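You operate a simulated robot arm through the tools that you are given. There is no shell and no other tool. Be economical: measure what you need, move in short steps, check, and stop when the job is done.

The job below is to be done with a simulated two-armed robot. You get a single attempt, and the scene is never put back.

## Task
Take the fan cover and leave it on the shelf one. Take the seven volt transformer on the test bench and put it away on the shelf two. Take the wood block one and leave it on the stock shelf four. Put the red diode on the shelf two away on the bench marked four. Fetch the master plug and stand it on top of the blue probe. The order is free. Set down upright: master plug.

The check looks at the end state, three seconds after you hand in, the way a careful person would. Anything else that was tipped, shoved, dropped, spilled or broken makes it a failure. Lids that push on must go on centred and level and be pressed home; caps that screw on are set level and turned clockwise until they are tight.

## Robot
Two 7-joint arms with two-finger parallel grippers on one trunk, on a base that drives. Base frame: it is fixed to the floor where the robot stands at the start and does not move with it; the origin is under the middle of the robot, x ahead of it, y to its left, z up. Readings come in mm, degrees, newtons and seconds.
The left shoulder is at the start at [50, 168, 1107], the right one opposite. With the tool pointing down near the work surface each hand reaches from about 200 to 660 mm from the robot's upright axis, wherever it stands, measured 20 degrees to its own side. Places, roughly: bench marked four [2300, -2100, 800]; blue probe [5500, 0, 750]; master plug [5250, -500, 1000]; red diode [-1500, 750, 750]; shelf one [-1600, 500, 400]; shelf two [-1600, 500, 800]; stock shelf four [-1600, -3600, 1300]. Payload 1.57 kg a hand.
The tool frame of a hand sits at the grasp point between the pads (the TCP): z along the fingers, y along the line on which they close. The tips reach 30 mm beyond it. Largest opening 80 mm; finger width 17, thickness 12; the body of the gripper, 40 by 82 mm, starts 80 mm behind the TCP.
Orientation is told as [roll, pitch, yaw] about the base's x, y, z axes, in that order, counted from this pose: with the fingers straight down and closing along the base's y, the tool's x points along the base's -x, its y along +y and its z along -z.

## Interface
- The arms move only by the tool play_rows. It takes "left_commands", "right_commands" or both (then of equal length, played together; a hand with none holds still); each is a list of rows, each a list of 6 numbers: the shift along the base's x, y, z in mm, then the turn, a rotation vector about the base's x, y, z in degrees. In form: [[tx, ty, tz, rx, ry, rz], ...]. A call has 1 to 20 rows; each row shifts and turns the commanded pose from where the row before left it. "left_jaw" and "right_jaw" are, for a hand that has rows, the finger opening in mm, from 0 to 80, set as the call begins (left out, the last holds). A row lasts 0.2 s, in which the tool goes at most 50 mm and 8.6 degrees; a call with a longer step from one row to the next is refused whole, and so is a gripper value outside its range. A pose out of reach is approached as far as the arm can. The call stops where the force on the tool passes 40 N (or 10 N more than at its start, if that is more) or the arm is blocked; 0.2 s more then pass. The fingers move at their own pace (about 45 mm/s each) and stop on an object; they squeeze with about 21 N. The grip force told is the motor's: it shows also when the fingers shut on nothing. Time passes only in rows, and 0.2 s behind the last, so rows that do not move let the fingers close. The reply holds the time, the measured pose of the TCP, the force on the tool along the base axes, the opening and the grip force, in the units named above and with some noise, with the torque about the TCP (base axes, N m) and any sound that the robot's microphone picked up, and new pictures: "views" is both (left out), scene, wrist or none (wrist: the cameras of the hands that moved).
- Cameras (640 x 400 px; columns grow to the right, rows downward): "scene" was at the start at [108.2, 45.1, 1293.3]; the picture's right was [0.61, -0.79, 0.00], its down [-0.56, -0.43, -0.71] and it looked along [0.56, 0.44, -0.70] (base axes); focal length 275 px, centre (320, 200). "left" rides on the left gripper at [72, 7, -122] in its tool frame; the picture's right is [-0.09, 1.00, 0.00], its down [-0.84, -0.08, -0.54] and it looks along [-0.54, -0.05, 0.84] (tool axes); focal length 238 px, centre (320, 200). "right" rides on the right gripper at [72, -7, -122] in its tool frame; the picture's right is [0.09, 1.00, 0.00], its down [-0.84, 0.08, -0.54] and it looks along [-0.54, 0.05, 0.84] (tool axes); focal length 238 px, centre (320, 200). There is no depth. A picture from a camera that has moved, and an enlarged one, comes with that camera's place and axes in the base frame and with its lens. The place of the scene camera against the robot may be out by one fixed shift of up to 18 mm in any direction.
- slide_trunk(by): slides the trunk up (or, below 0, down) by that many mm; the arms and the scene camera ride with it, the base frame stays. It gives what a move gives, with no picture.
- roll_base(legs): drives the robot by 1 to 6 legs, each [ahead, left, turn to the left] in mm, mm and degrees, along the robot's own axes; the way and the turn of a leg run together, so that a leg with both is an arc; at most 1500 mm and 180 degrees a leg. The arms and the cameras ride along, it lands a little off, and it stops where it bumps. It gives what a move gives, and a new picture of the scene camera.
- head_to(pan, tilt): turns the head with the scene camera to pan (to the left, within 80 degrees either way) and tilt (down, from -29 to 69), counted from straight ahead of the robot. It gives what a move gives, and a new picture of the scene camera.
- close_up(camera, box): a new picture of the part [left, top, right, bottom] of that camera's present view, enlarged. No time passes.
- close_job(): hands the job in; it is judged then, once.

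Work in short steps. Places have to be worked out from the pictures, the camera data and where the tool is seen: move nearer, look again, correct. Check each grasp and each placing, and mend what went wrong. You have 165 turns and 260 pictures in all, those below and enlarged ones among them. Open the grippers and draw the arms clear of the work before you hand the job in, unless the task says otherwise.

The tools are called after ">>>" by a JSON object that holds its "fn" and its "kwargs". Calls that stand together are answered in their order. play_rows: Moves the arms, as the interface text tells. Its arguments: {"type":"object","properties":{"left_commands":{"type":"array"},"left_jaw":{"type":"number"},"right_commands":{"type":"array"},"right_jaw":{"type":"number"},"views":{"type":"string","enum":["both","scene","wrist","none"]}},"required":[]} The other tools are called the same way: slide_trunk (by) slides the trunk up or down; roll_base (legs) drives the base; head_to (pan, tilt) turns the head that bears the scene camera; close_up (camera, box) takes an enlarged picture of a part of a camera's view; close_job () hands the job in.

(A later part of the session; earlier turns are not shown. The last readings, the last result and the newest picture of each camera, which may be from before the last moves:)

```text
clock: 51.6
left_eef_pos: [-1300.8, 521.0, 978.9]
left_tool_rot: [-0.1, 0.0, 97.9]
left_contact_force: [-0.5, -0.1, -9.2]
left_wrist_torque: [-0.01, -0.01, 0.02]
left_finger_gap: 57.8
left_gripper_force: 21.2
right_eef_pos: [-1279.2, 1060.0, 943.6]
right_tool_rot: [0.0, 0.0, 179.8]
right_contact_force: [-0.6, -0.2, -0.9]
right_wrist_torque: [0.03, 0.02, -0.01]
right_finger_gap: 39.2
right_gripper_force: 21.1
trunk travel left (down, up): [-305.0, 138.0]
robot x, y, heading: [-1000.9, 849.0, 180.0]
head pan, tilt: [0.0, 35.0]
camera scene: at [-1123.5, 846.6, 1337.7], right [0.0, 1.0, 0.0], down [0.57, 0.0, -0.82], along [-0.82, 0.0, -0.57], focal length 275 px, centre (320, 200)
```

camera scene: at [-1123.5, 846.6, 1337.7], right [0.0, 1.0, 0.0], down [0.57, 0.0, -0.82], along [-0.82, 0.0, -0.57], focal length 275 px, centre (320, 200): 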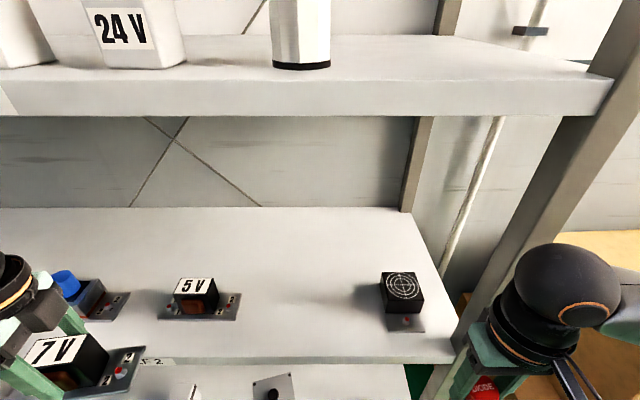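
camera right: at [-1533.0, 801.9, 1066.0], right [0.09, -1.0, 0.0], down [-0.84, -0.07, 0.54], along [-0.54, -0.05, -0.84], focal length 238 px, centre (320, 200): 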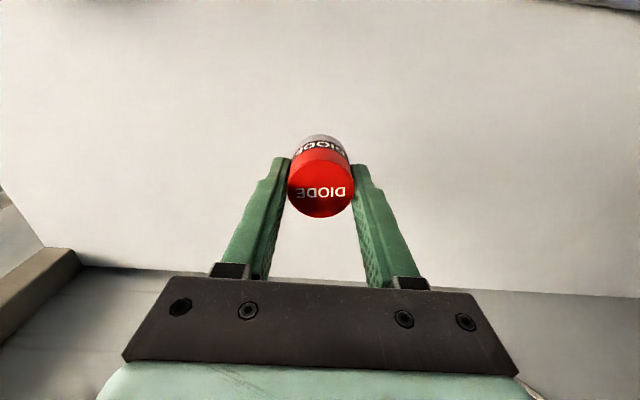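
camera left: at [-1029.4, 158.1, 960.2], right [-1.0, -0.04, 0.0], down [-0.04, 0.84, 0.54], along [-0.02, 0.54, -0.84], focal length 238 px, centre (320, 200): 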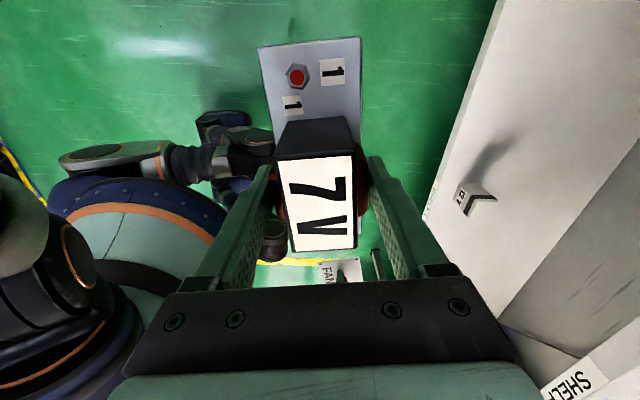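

The free spot between the 5V unit's plate (right edge y≈686) and the bridge (left edge y≈975) is centred at y≈830. I carry the transformer sideways in front of the shelf, square it up, then move it in.

>>> {"fn": "play_rows", "kwargs": {"left_commands": [[0, 40, 0, 0, 0, -4], [0, 44, 0, 0, 0, -4], [0, 45, 0, 0, 0, 0], [0, 45, 0, 0, 0, 0], [0, 45, 0, 0, 0, 0], [0, 45, 0, 0, 0, 0], [0, 45, 0, 0, 0, 0], [-37, 0, -10, 0, 0, 0], [-37, 0, -10, 0, 0, 0], [-37, 0, -10, 0, 0, 0], [-35, 0, -10, 0, 0, 0]]}}

```text
clock: 54.0
left_eef_pos: [-1447.3, 829.8, 939.7]
left_tool_rot: [-0.2, 0.0, 89.8]
left_contact_force: [-0.4, -0.1, -10.3]
left_wrist_torque: [0.03, -0.02, -0.03]
left_finger_gap: 57.9
left_gripper_force: 21.2
right_eef_pos: [-1279.5, 1059.4, 943.0]
right_tool_rot: [-0.1, 0.1, 179.8]
right_contact_force: [0.2, -0.7, -0.6]
right_wrist_torque: [0.03, 0.02, -0.01]
right_finger_gap: 39.3
right_gripper_force: 21.1
trunk travel left (down, up): [-305.0, 138.0]
robot x, y, heading: [-998.5, 851.9, 179.7]
head pan, tilt: [0.0, 35.0]
camera scene: at [-1124.2, 846.7, 1337.6], right [0.0, 1.0, 0.0], down [0.57, 0.0, -0.82], along [-0.82, 0.0, -0.57], focal length 275 px, centre (320, 200)
camera left: at [-1453.0, 758.7, 1060.7], right [-1.0, 0.1, 0.0], down [0.08, 0.84, 0.54], along [0.05, 0.54, -0.84], focal length 238 px, centre (320, 200)
```

scene: 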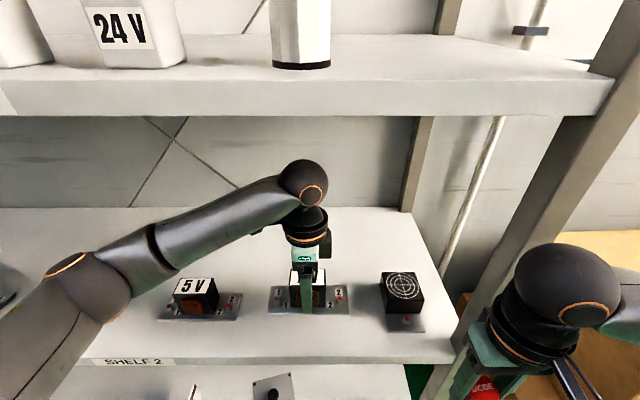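
left: 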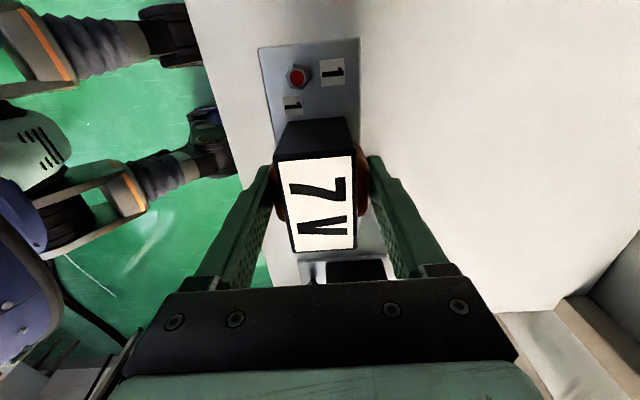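

The spot is clear on both sides. I lower toward contact, expected at z≈902.

>>> {"fn": "play_rows", "kwargs": {"left_commands": [[0, 0, -15, 0, 0, 0], [0, 0, -12, 0, 0, 0], [0, 0, -5, 0, 0, 0], [0, 0, -3, 0, 0, 0], [0, 0, -2, 0, 0, 0]], "views": "none"}}

```text
clock: 55.2
left_eef_pos: [-1446.2, 830.6, 901.7]
left_tool_rot: [-0.1, 0.0, 89.9]
left_contact_force: [0.6, -1.4, -9.1]
left_wrist_torque: [-0.01, -0.03, 0.0]
left_finger_gap: 58.1
left_gripper_force: 20.8
right_eef_pos: [-1279.8, 1058.4, 944.6]
right_tool_rot: [-0.1, 0.1, 179.8]
right_contact_force: [0.3, 0.2, -0.1]
right_wrist_torque: [0.0, -0.03, -0.01]
right_finger_gap: 39.2
right_gripper_force: 20.4
trunk travel left (down, up): [-305.0, 138.0]
robot x, y, heading: [-1000.3, 851.7, 179.7]
head pan, tilt: [0.0, 35.0]
```

>>> {"fn": "play_rows", "kwargs": {"left_commands": [[0, 0, -2, 0, 0, 0], [0, 0, -2, 0, 0, 0], [0, 0, -2, 0, 0, 0]], "views": "none"}}

```text
clock: 56.0
left_eef_pos: [-1446.0, 830.6, 898.8]
left_tool_rot: [0.2, -0.1, 89.8]
left_contact_force: [2.0, -3.0, 13.2]
left_wrist_torque: [-0.42, -0.79, -0.16]
left_finger_gap: 57.8
left_gripper_force: 21.1
right_eef_pos: [-1277.5, 1060.1, 945.1]
right_tool_rot: [0.0, 0.0, 179.8]
right_contact_force: [0.5, 0.5, -1.7]
right_wrist_torque: [0.01, 0.0, -0.03]
right_finger_gap: 39.1
right_gripper_force: 21.0
trunk travel left (down, up): [-305.0, 138.0]
robot x, y, heading: [-993.6, 848.4, 179.7]
head pan, tilt: [0.0, 35.0]
```

Contact is felt at z≈899. I release, lift straight up past the transformer, and back out.

>>> {"fn": "play_rows", "kwargs": {"left_commands": [[0, 0, 0, 0, 0, 0], [0, 0, 0, 0, 0, 0], [0, 0, 15, 0, 0, 0], [0, 0, 25, 0, 0, 0], [0, 0, 25, 0, 0, 0], [0, 0, 10, 0, 0, 0], [40, 0, 0, 0, 0, 0], [40, 0, 0, 0, 0, 0], [45, 0, 0, 0, 0, 0], [45, 0, 0, 0, 0, 0], [20, 0, 0, 0, 0, 0]], "left_jaw": 80, "views": "scene"}}

```text
clock: 58.4
left_eef_pos: [-1255.7, 830.8, 970.5]
left_tool_rot: [-0.1, 0.0, 89.8]
left_contact_force: [-0.3, 0.0, -0.4]
left_wrist_torque: [0.0, 0.02, 0.01]
left_finger_gap: 80.0
left_gripper_force: 0.0
right_eef_pos: [-1279.3, 1059.0, 944.2]
right_tool_rot: [0.0, 0.0, 179.8]
right_contact_force: [1.2, 0.0, -1.5]
right_wrist_torque: [-0.03, -0.02, -0.01]
right_finger_gap: 39.1
right_gripper_force: 20.9
trunk travel left (down, up): [-305.0, 138.0]
robot x, y, heading: [-999.2, 851.1, 179.8]
head pan, tilt: [0.0, 35.0]
camera scene: at [-1123.0, 846.6, 1337.8], right [0.0, 1.0, 0.0], down [0.57, 0.0, -0.82], along [-0.82, 0.0, -0.57], focal length 275 px, centre (320, 200)
```

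scene: 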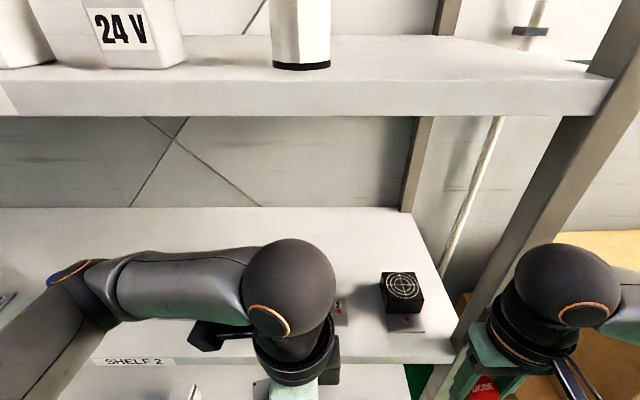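

I back off to inspect the placing, moving the left hand to its own side.

>>> {"fn": "roll_base", "kwargs": {"legs": [[-400, 0, 0]]}}

>>> {"fn": "play_rows", "kwargs": {"left_commands": [[0, -45, 10, 0, 0, 0], [0, -45, 10, 0, 0, 0], [0, -45, 10, 0, 0, 0], [0, -45, 10, 0, 0, 0], [0, -45, 10, 0, 0, 0], [0, -45, 10, 0, 0, 0]], "views": "scene"}}

```text
clock: 60.9
left_eef_pos: [-858.0, 828.8, 971.7]
left_tool_rot: [0.0, 0.1, 89.5]
left_contact_force: [0.5, -0.2, 0.5]
left_wrist_torque: [0.0, 0.02, 0.0]
left_finger_gap: 80.0
left_gripper_force: 0.0
right_eef_pos: [-879.1, 1058.4, 944.4]
right_tool_rot: [0.0, 0.0, 179.4]
right_contact_force: [0.6, 0.9, 0.1]
right_wrist_torque: [-0.03, 0.01, 0.01]
right_finger_gap: 39.2
right_gripper_force: 20.9
trunk travel left (down, up): [-305.0, 138.0]
robot x, y, heading: [-602.2, 849.2, 179.7]
head pan, tilt: [0.0, 35.0]
camera scene: at [-724.7, 844.5, 1337.8], right [0.01, 1.0, 0.0], down [0.57, -0.01, -0.82], along [-0.82, 0.01, -0.57], focal length 275 px, centre (320, 200)
```

scene: 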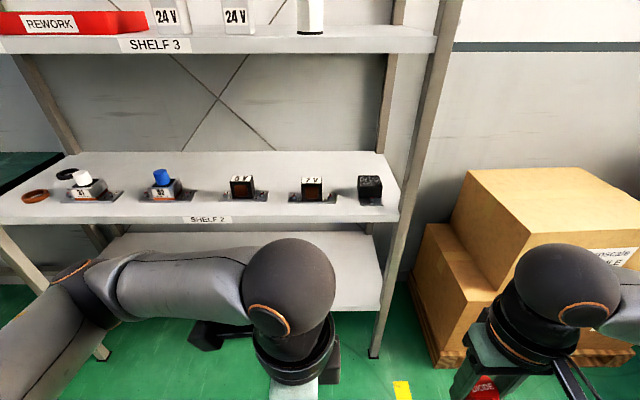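

```text
clock: 62.3
left_eef_pos: [-856.7, 557.8, 1031.4]
left_tool_rot: [-0.1, 0.0, 89.4]
left_contact_force: [-0.1, -0.4, 0.5]
left_wrist_torque: [0.0, 0.0, -0.01]
left_finger_gap: 80.0
left_gripper_force: 0.0
right_eef_pos: [-879.5, 1057.3, 945.4]
right_tool_rot: [0.0, 0.0, 179.5]
right_contact_force: [-0.8, 0.2, -0.5]
right_wrist_torque: [0.03, 0.01, 0.0]
right_finger_gap: 39.2
right_gripper_force: 21.3
trunk travel left (down, up): [-305.0, 138.0]
robot x, y, heading: [-602.7, 848.9, 179.4]
head pan, tilt: [0.0, 35.0]
camera scene: at [-724.6, 844.2, 1337.8], right [0.01, 1.0, 0.0], down [0.57, -0.01, -0.82], along [-0.82, 0.01, -0.57], focal length 275 px, centre (320, 200)
```

scene: 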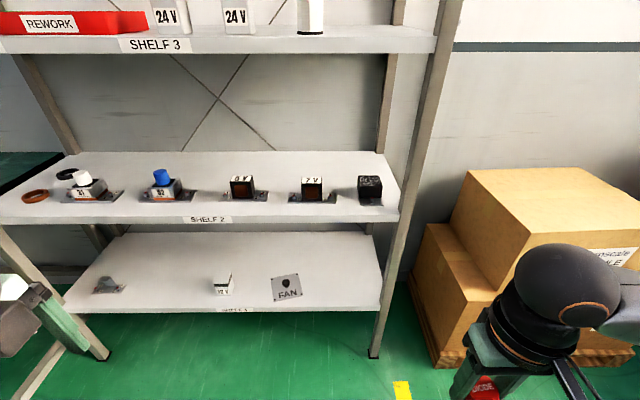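

Both shelf placings look good and everything else stands as before. I turn round and return to the test bench for the wood block, standing at about y=250.

>>> {"fn": "roll_base", "kwargs": {"legs": [[0, 0, -179.5], [500, -600, 0]]}}

>>> {"fn": "head_to", "kwargs": {"pan": 20, "tilt": 45}}

```text
clock: 73.8
left_eef_pos: [162.5, 551.9, 1031.6]
left_tool_rot: [-0.1, 0.0, -89.3]
left_contact_force: [0.9, -0.1, -0.2]
left_wrist_torque: [0.02, -0.03, 0.0]
left_finger_gap: 80.1
left_gripper_force: 0.0
right_eef_pos: [192.4, 52.9, 944.2]
right_tool_rot: [0.0, 0.0, 0.7]
right_contact_force: [-0.2, -1.1, -1.0]
right_wrist_torque: [0.03, -0.03, 0.0]
right_finger_gap: 39.2
right_gripper_force: 21.0
trunk travel left (down, up): [-305.0, 138.0]
robot x, y, heading: [-90.2, 261.1, 0.4]
head pan, tilt: [0.0, 35.0]
camera scene: at [42.6, 252.6, 1337.7], right [0.01, -1.0, 0.0], down [-0.57, -0.01, -0.82], along [0.82, 0.01, -0.57], focal length 275 px, centre (320, 200)
```

scene: 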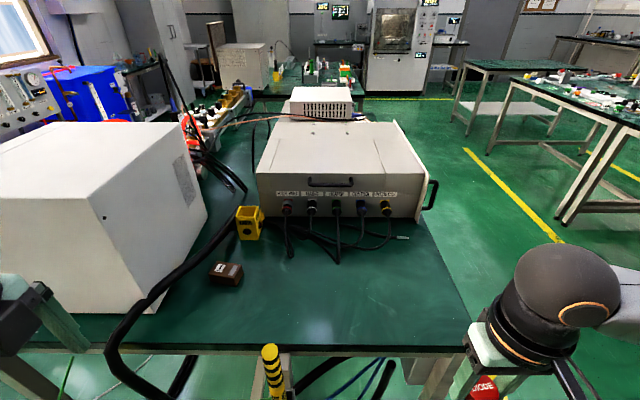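

```text
clock: 74.6
left_eef_pos: [162.9, 550.5, 1030.7]
left_tool_rot: [-0.1, 0.0, -89.4]
left_contact_force: [0.3, 0.2, 0.3]
left_wrist_torque: [0.0, -0.02, -0.01]
left_finger_gap: 80.0
left_gripper_force: 0.2
right_eef_pos: [193.8, 51.2, 944.2]
right_tool_rot: [0.0, 0.0, 0.7]
right_contact_force: [0.4, -0.3, -1.1]
right_wrist_torque: [0.03, 0.03, -0.03]
right_finger_gap: 39.6
right_gripper_force: 20.8
trunk travel left (down, up): [-305.0, 138.0]
robot x, y, heading: [-89.3, 259.2, 0.8]
head pan, tilt: [20.0, 45.0]
camera scene: at [30.5, 280.4, 1323.0], right [0.35, -0.94, 0.0], down [-0.66, -0.25, -0.71], along [0.66, 0.25, -0.71], focal length 275 px, centre (320, 200)
```

scene: 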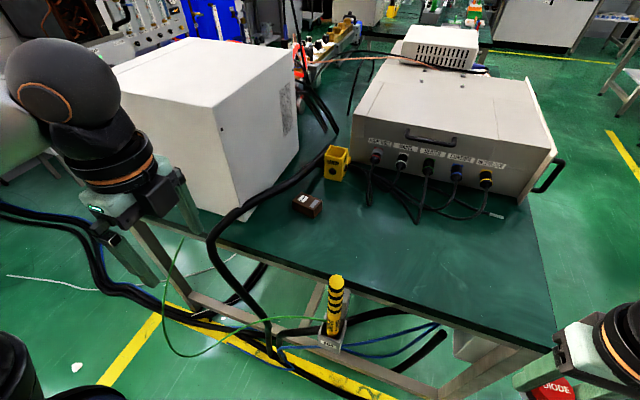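

The wood block is at about (496,495), with a thick cable to its left. I bring the left hand above it for a wrist view.

>>> {"fn": "play_rows", "kwargs": {"left_commands": [[40, -7, -10, 0, 0, -2], [40, -7, -10, 0, 0, -2], [40, -7, -10, 0, 0, -2], [40, -7, -10, 0, 0, -2], [40, -7, -10, 0, 0, -2], [40, -7, -10, 0, 0, -2], [40, -7, -10, 0, 0, -2], [40, -6, -10, 0, 0, -2]], "views": "wrist"}}

```text
clock: 76.4
left_eef_pos: [482.0, 496.1, 951.9]
left_tool_rot: [-0.1, 0.1, -105.4]
left_contact_force: [-0.6, -0.5, -0.5]
left_wrist_torque: [-0.03, 0.02, 0.02]
left_finger_gap: 79.9
left_gripper_force: 0.0
right_eef_pos: [193.7, 50.5, 943.2]
right_tool_rot: [0.0, 0.1, 0.7]
right_contact_force: [0.2, 0.7, -0.8]
right_wrist_torque: [0.04, 0.0, 0.0]
right_finger_gap: 39.0
right_gripper_force: 20.5
trunk travel left (down, up): [-305.0, 138.0]
robot x, y, heading: [-88.8, 255.0, 0.6]
head pan, tilt: [20.0, 45.0]
camera left: at [508.8, 563.1, 1073.0], right [0.94, -0.35, 0.0], down [-0.3, -0.79, 0.54], along [-0.19, -0.51, -0.84], focal length 238 px, centre (320, 200)
```

left: 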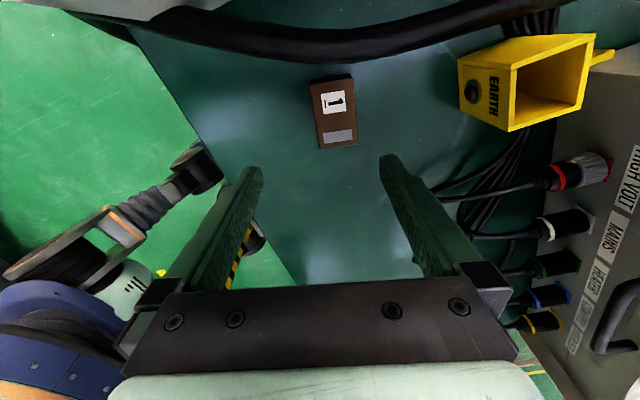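

The block centre is at about (502,502), already aligned with the fingers. I go down on it.

>>> {"fn": "play_rows", "kwargs": {"left_commands": [[20, 6, -25, 0, 0, 0], [0, 0, -35, 0, 0, 0], [0, 0, -35, 0, 0, 0], [0, 0, -25, 0, 0, 0], [0, 0, -15, 0, 0, 0]], "views": "wrist"}}

```text
clock: 77.6
left_eef_pos: [502.2, 501.1, 815.2]
left_tool_rot: [-0.1, 0.1, -105.2]
left_contact_force: [-0.1, -0.2, 0.2]
left_wrist_torque: [0.0, 0.0, 0.01]
left_finger_gap: 80.1
left_gripper_force: 0.1
right_eef_pos: [194.0, 50.8, 944.6]
right_tool_rot: [0.0, 0.0, 0.7]
right_contact_force: [-0.6, -0.6, -0.9]
right_wrist_torque: [-0.03, -0.02, -0.01]
right_finger_gap: 39.1
right_gripper_force: 20.7
trunk travel left (down, up): [-305.0, 138.0]
robot x, y, heading: [-93.2, 255.4, 0.5]
head pan, tilt: [20.0, 45.0]
camera left: at [528.6, 569.5, 937.1], right [0.94, -0.35, 0.0], down [-0.29, -0.79, 0.54], along [-0.19, -0.51, -0.84], focal length 238 px, centre (320, 200)
```

left: 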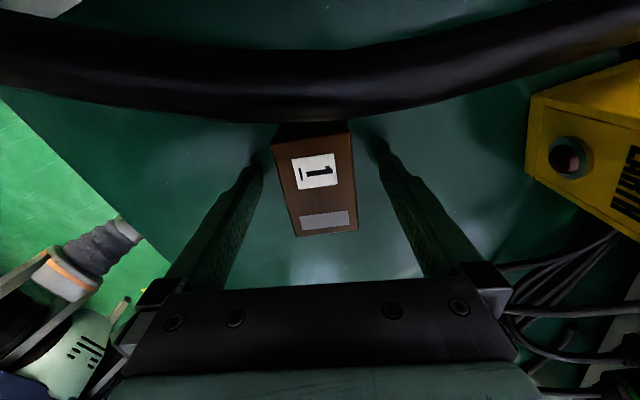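

>>> {"fn": "play_rows", "kwargs": {"left_commands": [[0, 0, 0, 0, 0, 0], [0, 0, 0, 0, 0, 0], [0, 0, 0, 0, 0, 0], [0, 0, 0, 0, 0, 0], [0, 0, 20, 0, 0, 0], [0, 0, 35, 0, 0, 0], [0, 0, 35, 0, 0, 0], [0, 0, 35, 0, 0, 0], [0, 0, 35, 0, 0, 0]], "left_jaw": 0, "views": "wrist"}}

```text
clock: 79.6
left_eef_pos: [501.4, 502.4, 976.7]
left_tool_rot: [-0.2, -0.1, -105.3]
left_contact_force: [0.2, 0.6, -1.7]
left_wrist_torque: [-0.01, 0.0, -0.02]
left_finger_gap: 44.2
left_gripper_force: 20.4
right_eef_pos: [193.4, 51.4, 943.9]
right_tool_rot: [0.0, 0.0, 0.7]
right_contact_force: [0.7, 0.2, -1.1]
right_wrist_torque: [0.0, -0.01, 0.01]
right_finger_gap: 39.3
right_gripper_force: 21.3
trunk travel left (down, up): [-305.0, 138.0]
robot x, y, heading: [-90.7, 255.9, 0.5]
head pan, tilt: [20.0, 45.0]
camera left: at [528.8, 570.3, 1098.3], right [0.94, -0.35, 0.0], down [-0.29, -0.79, 0.54], along [-0.19, -0.51, -0.84], focal length 238 px, centre (320, 200)
```

left: 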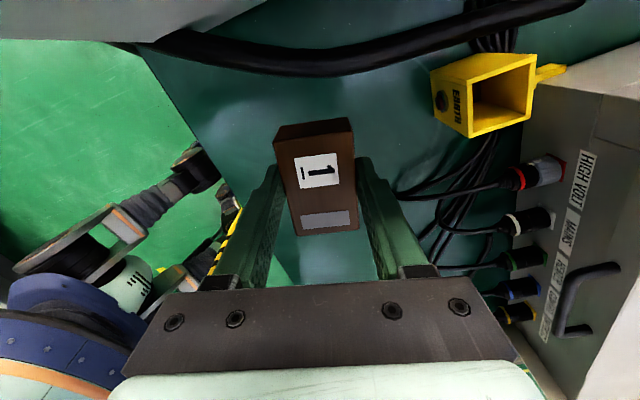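

The block is held. I draw the arm in over the bench, back off, and drive down the aisle toward the stock rack, which is at about x=-1400 and centred on y=-3600.

>>> {"fn": "play_rows", "kwargs": {"left_commands": [[-40, 0, 20, 0, 0, 0], [-40, 0, 20, 0, 0, 0], [-40, 0, 20, 0, 0, 0], [-40, 0, 10, 0, 0, 0], [-40, 0, 10, 0, 0, 0], [-40, 0, 0, 0, 0, 0], [-40, 0, 0, 0, 0, 0]], "views": "none"}}

>>> {"fn": "roll_base", "kwargs": {"legs": [[-300, 0, 0], [0, 0, -90.5], [1500, 0, 0]]}}

>>> {"fn": "head_to", "kwargs": {"pan": -25, "tilt": 15}}

```text
clock: 81.2
left_eef_pos: [222.3, 503.2, 1057.2]
left_tool_rot: [-0.1, 0.1, -105.2]
left_contact_force: [0.2, -0.3, -0.9]
left_wrist_torque: [0.02, -0.01, -0.02]
left_finger_gap: 44.7
left_gripper_force: 20.9
right_eef_pos: [192.3, 51.6, 945.4]
right_tool_rot: [0.0, 0.1, 0.7]
right_contact_force: [0.2, 0.6, -2.3]
right_wrist_torque: [0.03, -0.01, 0.0]
right_finger_gap: 39.4
right_gripper_force: 20.8
trunk travel left (down, up): [-305.0, 138.0]
robot x, y, heading: [-90.4, 260.1, 0.6]
head pan, tilt: [20.0, 45.0]
```

```text
clock: 94.2
left_eef_pos: [-137.5, -1570.9, 1057.6]
left_tool_rot: [-0.2, 0.0, 164.0]
left_contact_force: [0.4, 0.0, -0.3]
left_wrist_torque: [-0.03, 0.02, 0.02]
left_finger_gap: 44.1
left_gripper_force: 21.0
right_eef_pos: [-590.0, -1536.1, 943.8]
right_tool_rot: [0.0, 0.0, -90.2]
right_contact_force: [-0.8, -0.8, -0.9]
right_wrist_torque: [0.02, 0.0, 0.03]
right_finger_gap: 39.4
right_gripper_force: 20.9
trunk travel left (down, up): [-305.0, 138.0]
robot x, y, heading: [-381.1, -1252.5, -90.1]
head pan, tilt: [20.0, 45.0]
camera scene: at [-349.2, -1376.4, 1322.9], right [-0.94, -0.34, 0.0], down [-0.24, 0.67, -0.71], along [0.24, -0.66, -0.71], focal length 275 px, centre (320, 200)
```

scene: 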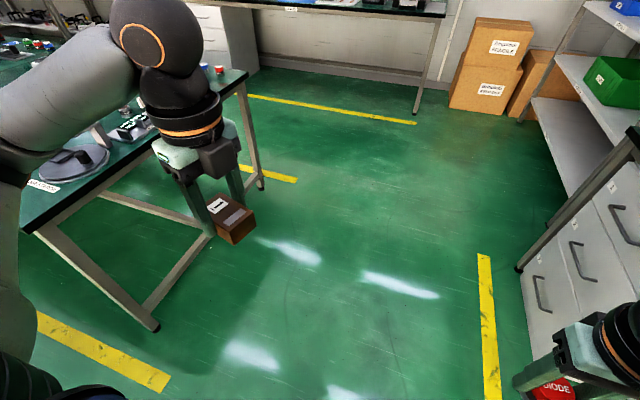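

```text
clock: 95.3
left_eef_pos: [-138.0, -1569.4, 1056.3]
left_tool_rot: [-0.1, 0.0, 164.0]
left_contact_force: [-0.1, 0.0, -0.6]
left_wrist_torque: [0.0, 0.0, 0.0]
left_finger_gap: 44.2
left_gripper_force: 20.8
right_eef_pos: [-590.3, -1536.1, 944.2]
right_tool_rot: [0.0, 0.0, -90.0]
right_contact_force: [0.1, 0.4, -0.8]
right_wrist_torque: [0.02, -0.02, 0.03]
right_finger_gap: 39.2
right_gripper_force: 20.9
trunk travel left (down, up): [-305.0, 138.0]
robot x, y, heading: [-380.5, -1257.9, -90.1]
head pan, tilt: [-25.0, 15.0]
camera scene: at [-416.5, -1384.4, 1369.7], right [-0.91, 0.42, 0.0], down [0.11, 0.23, -0.97], along [-0.41, -0.87, -0.26], focal length 275 px, centre (320, 200)
```

scene: 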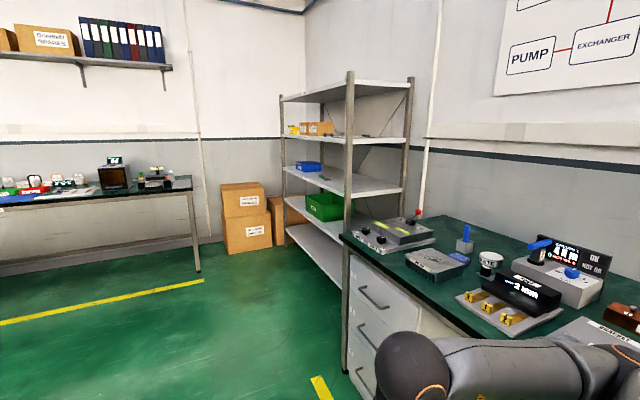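

Stock shelf four should be the fourth level, the one with the orange boxes. I drive on along the aisle and turn to face the rack.

>>> {"fn": "roll_base", "kwargs": {"legs": [[1500, 0, 0], [780, 0, 0], [0, 0, -90]]}}

>>> {"fn": "head_to", "kwargs": {"pan": 0, "tilt": 10}}

```text
clock: 110.3
left_eef_pos: [-700.8, -3782.0, 1056.3]
left_tool_rot: [-0.1, 0.0, 74.3]
left_contact_force: [-0.5, 0.8, -0.2]
left_wrist_torque: [-0.01, 0.0, 0.02]
left_finger_gap: 44.0
left_gripper_force: 21.2
right_eef_pos: [-665.8, -3331.0, 944.0]
right_tool_rot: [0.0, 0.0, -179.9]
right_contact_force: [0.2, -0.8, -1.4]
right_wrist_torque: [-0.02, 0.01, 0.0]
right_finger_gap: 39.5
right_gripper_force: 20.9
trunk travel left (down, up): [-305.0, 138.0]
robot x, y, heading: [-385.6, -3538.0, -179.9]
head pan, tilt: [-25.0, 15.0]
camera scene: at [-506.2, -3503.7, 1369.8], right [0.42, 0.91, 0.0], down [0.23, -0.11, -0.97], along [-0.88, 0.41, -0.26], focal length 275 px, centre (320, 200)
```

scene: 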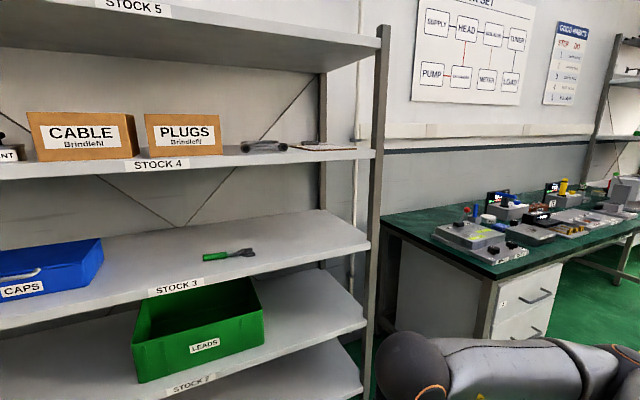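

```text
clock: 111.2
left_eef_pos: [-700.5, -3781.6, 1056.9]
left_tool_rot: [-0.1, 0.0, 74.2]
left_contact_force: [-0.2, 0.0, -0.3]
left_wrist_torque: [0.0, 0.03, 0.01]
left_finger_gap: 44.2
left_gripper_force: 21.4
right_eef_pos: [-666.2, -3331.1, 945.1]
right_tool_rot: [0.0, 0.0, -179.8]
right_contact_force: [0.2, 0.8, -1.2]
right_wrist_torque: [0.01, 0.01, 0.03]
right_finger_gap: 39.3
right_gripper_force: 21.0
trunk travel left (down, up): [-305.0, 138.0]
robot x, y, heading: [-386.9, -3539.9, -180.0]
head pan, tilt: [0.0, 10.0]
camera scene: at [-514.5, -3543.2, 1377.9], right [0.0, 1.0, 0.0], down [0.17, 0.0, -0.98], along [-0.98, 0.0, -0.17], focal length 275 px, centre (320, 200)
```

scene: 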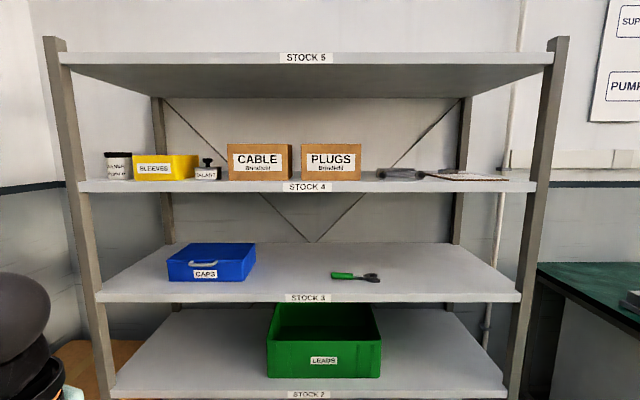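

The labels are clear: STOCK 4 is at z≈1300, with about 345 mm clear below STOCK 5. I raise the trunk and get closer to see free space on shelf 4.

>>> {"fn": "slide_trunk", "kwargs": {"by": 138}}

>>> {"fn": "roll_base", "kwargs": {"legs": [[320, 0, 0]]}}

>>> {"fn": "head_to", "kwargs": {"pan": 0, "tilt": 25}}

```text
clock: 112.9
left_eef_pos: [-700.7, -3781.6, 1194.2]
left_tool_rot: [-0.1, 0.0, 74.3]
left_contact_force: [0.2, -0.4, -0.8]
left_wrist_torque: [0.0, -0.01, -0.03]
left_finger_gap: 44.2
left_gripper_force: 21.1
right_eef_pos: [-666.0, -3331.5, 1082.2]
right_tool_rot: [0.0, 0.0, -179.9]
right_contact_force: [-0.4, -0.4, -0.9]
right_wrist_torque: [-0.02, -0.02, 0.02]
right_finger_gap: 39.2
right_gripper_force: 21.1
trunk travel left (down, up): [-443.0, 0.0]
robot x, y, heading: [-385.8, -3536.9, -179.8]
head pan, tilt: [0.0, 10.0]
```

```text
clock: 115.0
left_eef_pos: [-1020.1, -3783.2, 1194.7]
left_tool_rot: [-0.1, 0.1, 74.1]
left_contact_force: [0.7, -0.6, -1.6]
left_wrist_torque: [0.01, -0.01, -0.04]
left_finger_gap: 44.2
left_gripper_force: 20.5
right_eef_pos: [-987.4, -3332.3, 1082.2]
right_tool_rot: [0.0, 0.0, -179.8]
right_contact_force: [-0.2, -0.2, -1.2]
right_wrist_torque: [0.02, 0.0, -0.03]
right_finger_gap: 39.5
right_gripper_force: 20.8
trunk travel left (down, up): [-443.0, 0.0]
robot x, y, heading: [-701.2, -3535.8, -180.0]
head pan, tilt: [0.0, 10.0]
camera scene: at [-835.2, -3543.9, 1515.5], right [0.0, 1.0, 0.0], down [0.17, 0.0, -0.98], along [-0.98, 0.0, -0.17], focal length 275 px, centre (320, 200)
```

scene: 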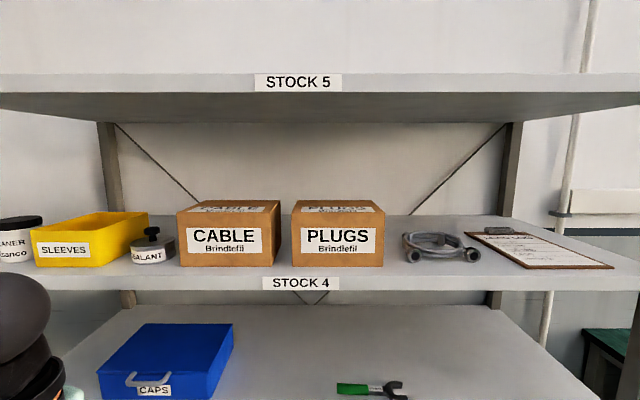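

```text
clock: 115.8
left_eef_pos: [-1019.9, -3782.5, 1194.7]
left_tool_rot: [-0.1, 0.0, 74.3]
left_contact_force: [-0.8, 0.3, 0.2]
left_wrist_torque: [-0.01, -0.02, 0.02]
left_finger_gap: 44.2
left_gripper_force: 21.4
right_eef_pos: [-986.7, -3331.2, 1081.0]
right_tool_rot: [0.0, 0.0, -179.8]
right_contact_force: [-0.7, -0.7, -1.6]
right_wrist_torque: [-0.01, 0.0, 0.02]
right_finger_gap: 39.0
right_gripper_force: 21.0
trunk travel left (down, up): [-443.0, 0.0]
robot x, y, heading: [-705.1, -3538.1, -179.8]
head pan, tilt: [0.0, 25.0]
camera scene: at [-833.6, -3543.9, 1491.3], right [0.0, 1.0, 0.0], down [0.42, 0.0, -0.91], along [-0.91, 0.0, -0.42], focal length 275 px, centre (320, 200)
```

scene: 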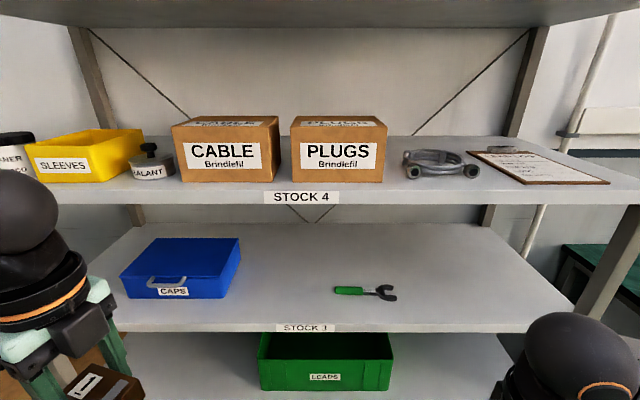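

I zoom in on shelf 4 to find enough space for the block.

>>> {"fn": "close_up", "kwargs": {"camera": "scene", "box": [380, 110, 640, 220]}}

>>> {"fn": "head_to", "kwargs": {"pan": 0, "tilt": 0}}

```text
2.46 times, centred on (510, 165) of scene
camera zoom: at [-833.6, -3543.9, 1491.3], right [0.0, 1.0, 0.0], down [0.42, 0.0, -0.91], along [-0.91, 0.0, -0.42], focal length 678 px, centre (-148, 286)
```

zoom: 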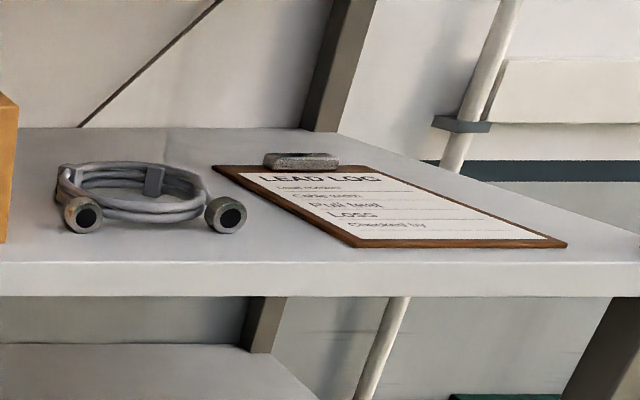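

```text
clock: 116.7
left_eef_pos: [-1019.8, -3784.2, 1194.5]
left_tool_rot: [0.0, 0.0, 74.2]
left_contact_force: [0.7, -0.1, -0.8]
left_wrist_torque: [0.01, 0.0, 0.0]
left_finger_gap: 44.2
left_gripper_force: 21.6
right_eef_pos: [-985.6, -3331.7, 1081.0]
right_tool_rot: [0.0, 0.1, -179.8]
right_contact_force: [-0.4, 0.9, -1.4]
right_wrist_torque: [-0.02, 0.02, 0.0]
right_finger_gap: 39.1
right_gripper_force: 20.9
trunk travel left (down, up): [-443.0, 0.0]
robot x, y, heading: [-706.5, -3535.5, -179.8]
head pan, tilt: [0.0, 0.0]
camera scene: at [-831.6, -3543.9, 1531.5], right [0.0, 1.0, 0.0], down [0.0, 0.0, -1.0], along [-1.0, 0.0, 0.0], focal length 275 px, centre (320, 200)
```

scene: 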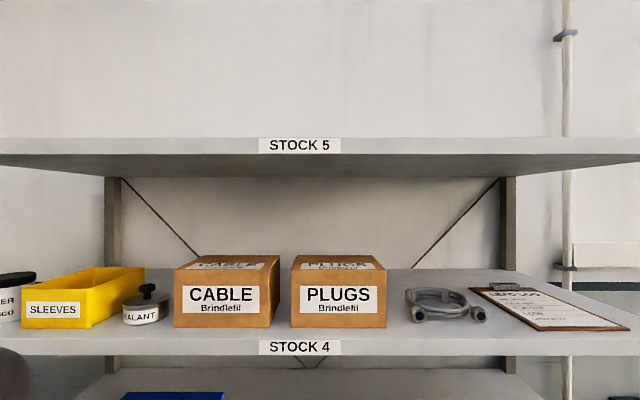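

There's a free front strip before the coiled cable: about 67 mm deep from x=-1312 to -1379, with its middle at y≈-3295 between the two rings. The block laid along y fits there. I shift the base, raise the left hand and turn it so it closes along x.

>>> {"fn": "roll_base", "kwargs": {"legs": [[170, -373, 0]]}}

>>> {"fn": "play_rows", "kwargs": {"left_commands": [[0, 15, 25, 0, 0, 4], [0, 15, 25, 0, 0, 4], [0, 15, 25, 0, 0, 4], [0, 15, 25, 0, 0, 3.7], [0, 15, 25, 0, 0, 0], [0, 15, 25, 0, 0, 0], [0, 15, 10, 0, 0, 0], [0, 12, 0, 0, 0, 0]]}}

```text
clock: 119.2
left_eef_pos: [-1192.9, -3405.8, 1194.4]
left_tool_rot: [-0.2, 0.0, 74.2]
left_contact_force: [-0.2, -0.5, 0.3]
left_wrist_torque: [-0.03, 0.02, 0.0]
left_finger_gap: 44.2
left_gripper_force: 20.6
right_eef_pos: [-1157.7, -2953.3, 1081.4]
right_tool_rot: [0.0, -0.1, -179.8]
right_contact_force: [-0.4, 0.2, -1.1]
right_wrist_torque: [0.0, 0.01, -0.02]
right_finger_gap: 39.2
right_gripper_force: 21.1
trunk travel left (down, up): [-443.0, 0.0]
robot x, y, heading: [-880.3, -3161.2, -179.9]
head pan, tilt: [0.0, 0.0]
camera scene: at [-1004.0, -3166.7, 1531.5], right [0.0, 1.0, 0.0], down [0.0, 0.0, -1.0], along [-1.0, 0.0, 0.0], focal length 275 px, centre (320, 200)
```

scene: 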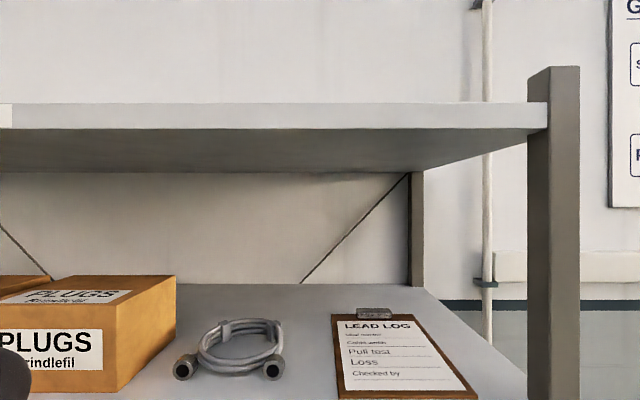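

```text
clock: 121.0
left_eef_pos: [-1192.5, -3288.1, 1354.4]
left_tool_rot: [-0.1, 0.1, 89.9]
left_contact_force: [-0.3, 0.5, -0.2]
left_wrist_torque: [0.02, 0.04, -0.05]
left_finger_gap: 44.3
left_gripper_force: 20.6
right_eef_pos: [-1158.1, -2953.9, 1081.6]
right_tool_rot: [0.1, 0.1, -179.9]
right_contact_force: [0.2, -0.2, -1.0]
right_wrist_torque: [-0.03, 0.01, 0.0]
right_finger_gap: 39.1
right_gripper_force: 21.1
trunk travel left (down, up): [-443.0, 0.0]
robot x, y, heading: [-877.5, -3158.6, -179.9]
head pan, tilt: [0.0, 0.0]
camera scene: at [-1003.8, -3166.8, 1531.6], right [0.0, 1.0, 0.0], down [0.0, 0.0, -1.0], along [-1.0, 0.0, 0.0], focal length 275 px, centre (320, 200)
camera left: at [-1197.9, -3360.0, 1476.3], right [-1.0, 0.09, 0.0], down [0.08, 0.84, 0.54], along [0.05, 0.54, -0.84], focal length 238 px, centre (320, 200)
```

scene: 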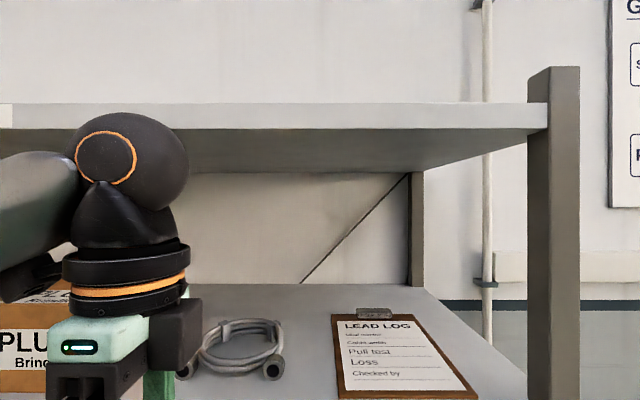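
left: 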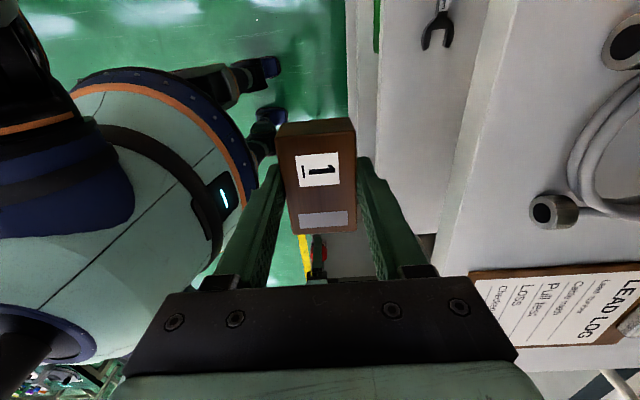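

From the wrist view the shelf edge is at x≈-1314, the ring fronts at x≈-1372, and the clipboard corner at (-1340,-3146). I'll set the block at (-1341,-3186), so the rear finger comes down in the gap between the right ring and the clipboard. First I move in at low clearance under shelf 5.

>>> {"fn": "play_rows", "kwargs": {"left_commands": [[0, 35, -3, 0, 0, 0], [0, 35, -3, 0, 0, 0], [0, 34, 0, 0, 0, 0], [-35, 0, 0, 0, 0, 0], [-35, 0, 0, 0, 0, 0]]}}

```text
clock: 122.2
left_eef_pos: [-1263.4, -3184.3, 1349.0]
left_tool_rot: [-0.1, 0.0, 89.9]
left_contact_force: [-0.9, -0.4, -0.5]
left_wrist_torque: [-0.02, -0.02, 0.03]
left_finger_gap: 44.2
left_gripper_force: 21.0
right_eef_pos: [-1158.2, -2954.5, 1081.7]
right_tool_rot: [0.1, 0.0, -179.9]
right_contact_force: [-0.1, 0.2, -0.6]
right_wrist_torque: [0.01, 0.01, 0.03]
right_finger_gap: 39.0
right_gripper_force: 20.9
trunk travel left (down, up): [-443.0, 0.0]
robot x, y, heading: [-874.4, -3162.2, -180.4]
head pan, tilt: [0.0, 0.0]
camera scene: at [-1004.2, -3166.4, 1531.5], right [0.0, 1.0, 0.0], down [0.0, 0.0, -1.0], along [-1.0, 0.0, 0.0], focal length 275 px, centre (320, 200)
camera left: at [-1269.5, -3256.1, 1470.4], right [-1.0, 0.09, 0.0], down [0.08, 0.84, 0.54], along [0.05, 0.54, -0.84], focal length 238 px, centre (320, 200)
```

scene: 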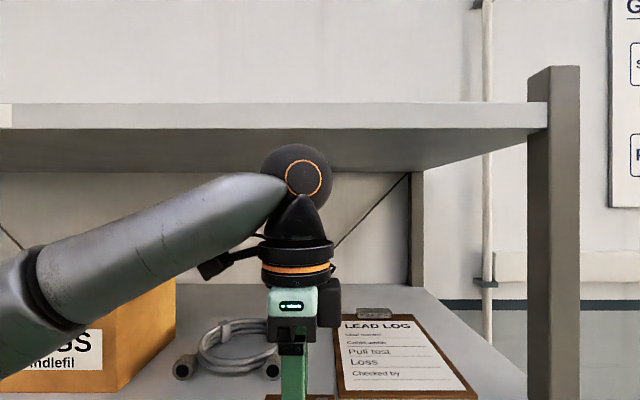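
left: 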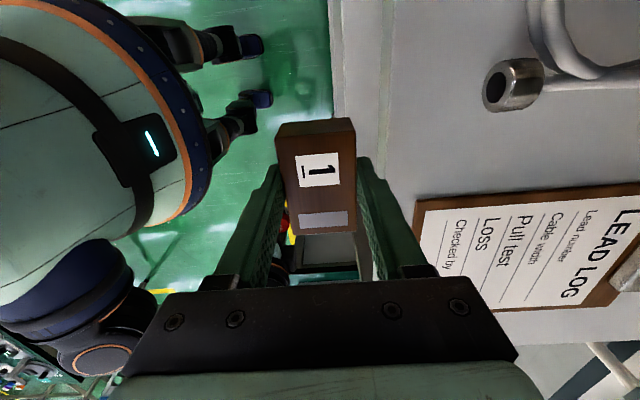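

The clearance under shelf 5 is about 27 mm, and the layout is confirmed. I move the last 80 mm in and check before lowering.

>>> {"fn": "play_rows", "kwargs": {"left_commands": [[-20, 4, 0, 0, 0, 0], [-20, 0, 0, 0, 0, 0], [-20, 0, 0, 0, 0, 0], [-19, 0, 0, 0, 0, 0]]}}

```text
clock: 123.2
left_eef_pos: [-1341.9, -3180.3, 1348.3]
left_tool_rot: [0.0, 0.0, 89.9]
left_contact_force: [0.5, -0.9, -1.3]
left_wrist_torque: [0.01, -0.01, 0.02]
left_finger_gap: 44.3
left_gripper_force: 21.3
right_eef_pos: [-1158.7, -2954.3, 1080.5]
right_tool_rot: [0.0, 0.0, -179.7]
right_contact_force: [-0.1, 0.4, -0.8]
right_wrist_torque: [0.0, 0.0, -0.01]
right_finger_gap: 39.0
right_gripper_force: 21.4
trunk travel left (down, up): [-443.0, 0.0]
robot x, y, heading: [-880.3, -3160.7, -179.6]
head pan, tilt: [0.0, 0.0]
camera scene: at [-1004.0, -3166.9, 1531.5], right [0.0, 1.0, 0.0], down [0.0, 0.0, -1.0], along [-1.0, 0.0, 0.0], focal length 275 px, centre (320, 200)
camera left: at [-1348.1, -3252.1, 1470.2], right [-1.0, 0.09, 0.0], down [0.08, 0.84, 0.54], along [0.05, 0.54, -0.84], focal length 238 px, centre (320, 200)
```

scene: 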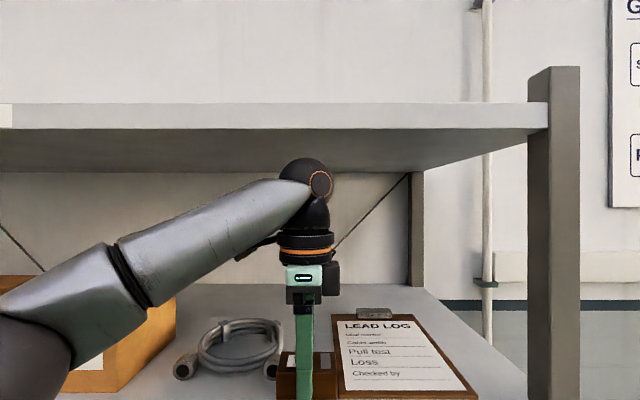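
left: 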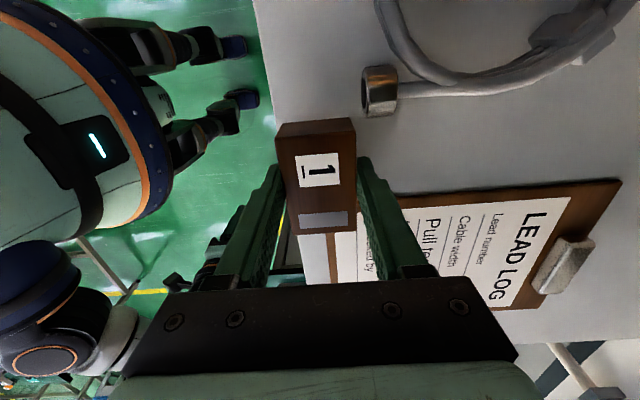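

The block has margins to the edge, the ring and the clipboard. I lower it gently.

>>> {"fn": "play_rows", "kwargs": {"left_commands": [[-2, 0, -4, 0, 0, 0], [0, 0, -3, 0, 0, 0], [0, 0, -2, 0, 0, 0], [0, 0, -2, 0, 0, 0]], "views": "none"}}

```text
clock: 124.2
left_eef_pos: [-1344.4, -3181.4, 1336.0]
left_tool_rot: [-0.1, 0.0, 89.9]
left_contact_force: [-0.2, 0.0, -0.8]
left_wrist_torque: [0.0, -0.01, -0.03]
left_finger_gap: 44.4
left_gripper_force: 21.1
right_eef_pos: [-1158.5, -2955.9, 1081.5]
right_tool_rot: [0.0, 0.0, -179.8]
right_contact_force: [-0.7, -0.7, 0.3]
right_wrist_torque: [0.01, 0.0, 0.0]
right_finger_gap: 39.3
right_gripper_force: 20.7
trunk travel left (down, up): [-443.0, 0.0]
robot x, y, heading: [-878.9, -3164.2, -180.0]
head pan, tilt: [0.0, 0.0]
```

>>> {"fn": "play_rows", "kwargs": {"left_commands": [[0, 0, -1.5, 0, 0, 0], [0, 0, -1.5, 0, 0, 0]], "views": "none"}}

```text
clock: 124.8
left_eef_pos: [-1343.5, -3181.5, 1335.1]
left_tool_rot: [0.1, 0.0, 90.0]
left_contact_force: [-0.6, 0.1, 3.7]
left_wrist_torque: [-0.15, 0.04, -0.04]
left_finger_gap: 44.3
left_gripper_force: 20.7
right_eef_pos: [-1157.2, -2954.7, 1080.6]
right_tool_rot: [0.0, 0.0, -179.7]
right_contact_force: [-0.4, -0.6, -0.3]
right_wrist_torque: [-0.02, 0.01, -0.01]
right_finger_gap: 38.9
right_gripper_force: 20.9
trunk travel left (down, up): [-443.0, 0.0]
robot x, y, heading: [-880.6, -3161.0, -180.0]
head pan, tilt: [0.0, 0.0]
```

It's resting on the shelf. Headroom is small, so I open a little, lift 17 mm (clear of the clipboard), slide the fingers off the block's end in +y, then back out.

>>> {"fn": "play_rows", "kwargs": {"left_commands": [[0, 0, 0, 0, 0, 0], [0, 0, 0, 0, 0, 0], [0, 0, 9, 0, 0, 0], [0, 0, 8, 0, 0, 0]], "left_jaw": 58}}

```text
clock: 125.8
left_eef_pos: [-1342.9, -3180.7, 1351.4]
left_tool_rot: [-0.1, 0.0, 89.9]
left_contact_force: [0.7, -0.3, 0.3]
left_wrist_torque: [0.0, 0.04, -0.01]
left_finger_gap: 58.1
left_gripper_force: 0.0
right_eef_pos: [-1158.8, -2954.2, 1081.1]
right_tool_rot: [0.0, -0.1, -179.9]
right_contact_force: [0.1, 0.2, -1.6]
right_wrist_torque: [0.01, -0.02, 0.01]
right_finger_gap: 39.0
right_gripper_force: 21.0
trunk travel left (down, up): [-443.0, 0.0]
robot x, y, heading: [-877.3, -3164.4, -179.7]
head pan, tilt: [0.0, 0.0]
camera scene: at [-1003.6, -3167.1, 1531.6], right [0.0, 1.0, 0.0], down [0.0, 0.0, -1.0], along [-1.0, 0.0, 0.0], focal length 275 px, centre (320, 200)
camera left: at [-1348.3, -3252.7, 1473.4], right [-1.0, 0.09, 0.0], down [0.08, 0.84, 0.54], along [0.05, 0.54, -0.84], focal length 238 px, centre (320, 200)
```

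scene: 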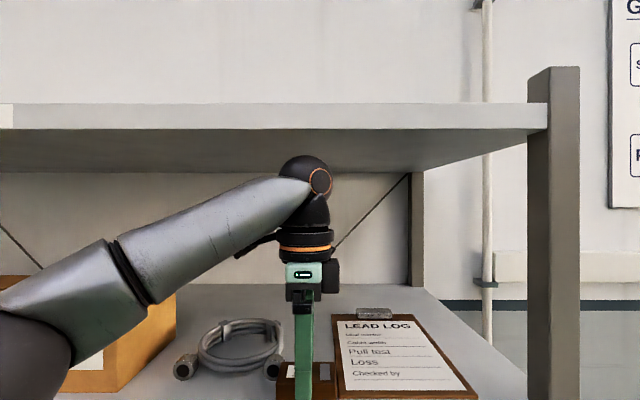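
left: 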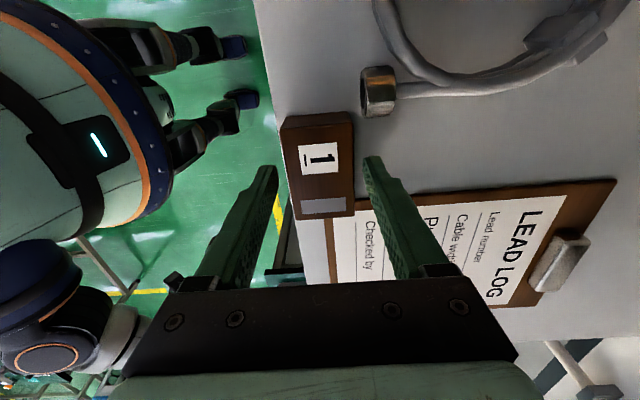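

>>> {"fn": "play_rows", "kwargs": {"left_commands": [[0, 16, 0, 0, 0, 0], [0, 17, 0, 0, 0, 0], [0, 17, 0, 0, 0, 0], [30, 0, 0, 0, 0, 0], [40, 0, 0, 0, 0, 0], [45, 0, 0, 0, 0, 0], [45, -30, 0, 0, 0, 0], [20, -40, 0, 0, 0, 0]], "views": "scene"}}

```text
refused: row 7 steps farther than a row can; nothing moved
```

>>> {"fn": "play_rows", "kwargs": {"left_commands": [[0, 16, 0, 0, 0, 0], [0, 17, 0, 0, 0, 0], [0, 17, 0, 0, 0, 0], [30, 0, 0, 0, 0, 0], [40, 0, 0, 0, 0, 0], [45, 0, 0, 0, 0, 0], [35, -30, 0, 0, 0, 0], [20, -40, 0, 0, 0, 0], [0, -45, 0, 0, 0, 0], [0, -45, 0, 0, 0, 0]], "views": "scene"}}

```text
clock: 128.1
left_eef_pos: [-1174.4, -3292.1, 1351.1]
left_tool_rot: [-0.2, 0.0, 89.8]
left_contact_force: [0.2, -1.0, -0.5]
left_wrist_torque: [0.02, 0.01, 0.0]
left_finger_gap: 58.2
left_gripper_force: 0.0
right_eef_pos: [-1158.4, -2955.5, 1082.8]
right_tool_rot: [-0.1, -0.1, -179.8]
right_contact_force: [1.3, -0.3, -0.9]
right_wrist_torque: [0.0, -0.04, -0.03]
right_finger_gap: 38.9
right_gripper_force: 21.5
trunk travel left (down, up): [-443.0, 0.0]
robot x, y, heading: [-875.4, -3159.8, -179.8]
head pan, tilt: [0.0, 0.0]
camera scene: at [-1003.0, -3168.5, 1531.6], right [0.0, 1.0, 0.0], down [0.0, 0.0, -1.0], along [-1.0, 0.0, 0.0], focal length 275 px, centre (320, 200)
```

scene: 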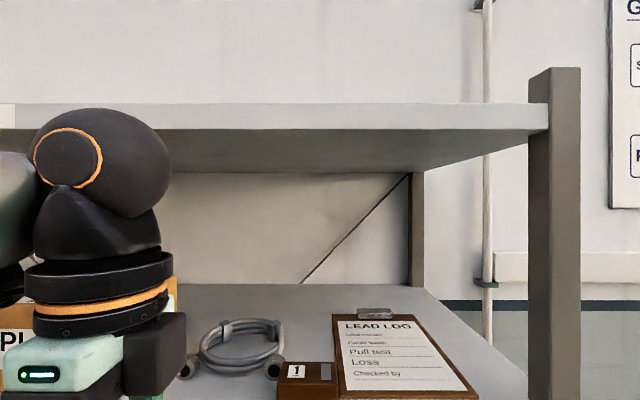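

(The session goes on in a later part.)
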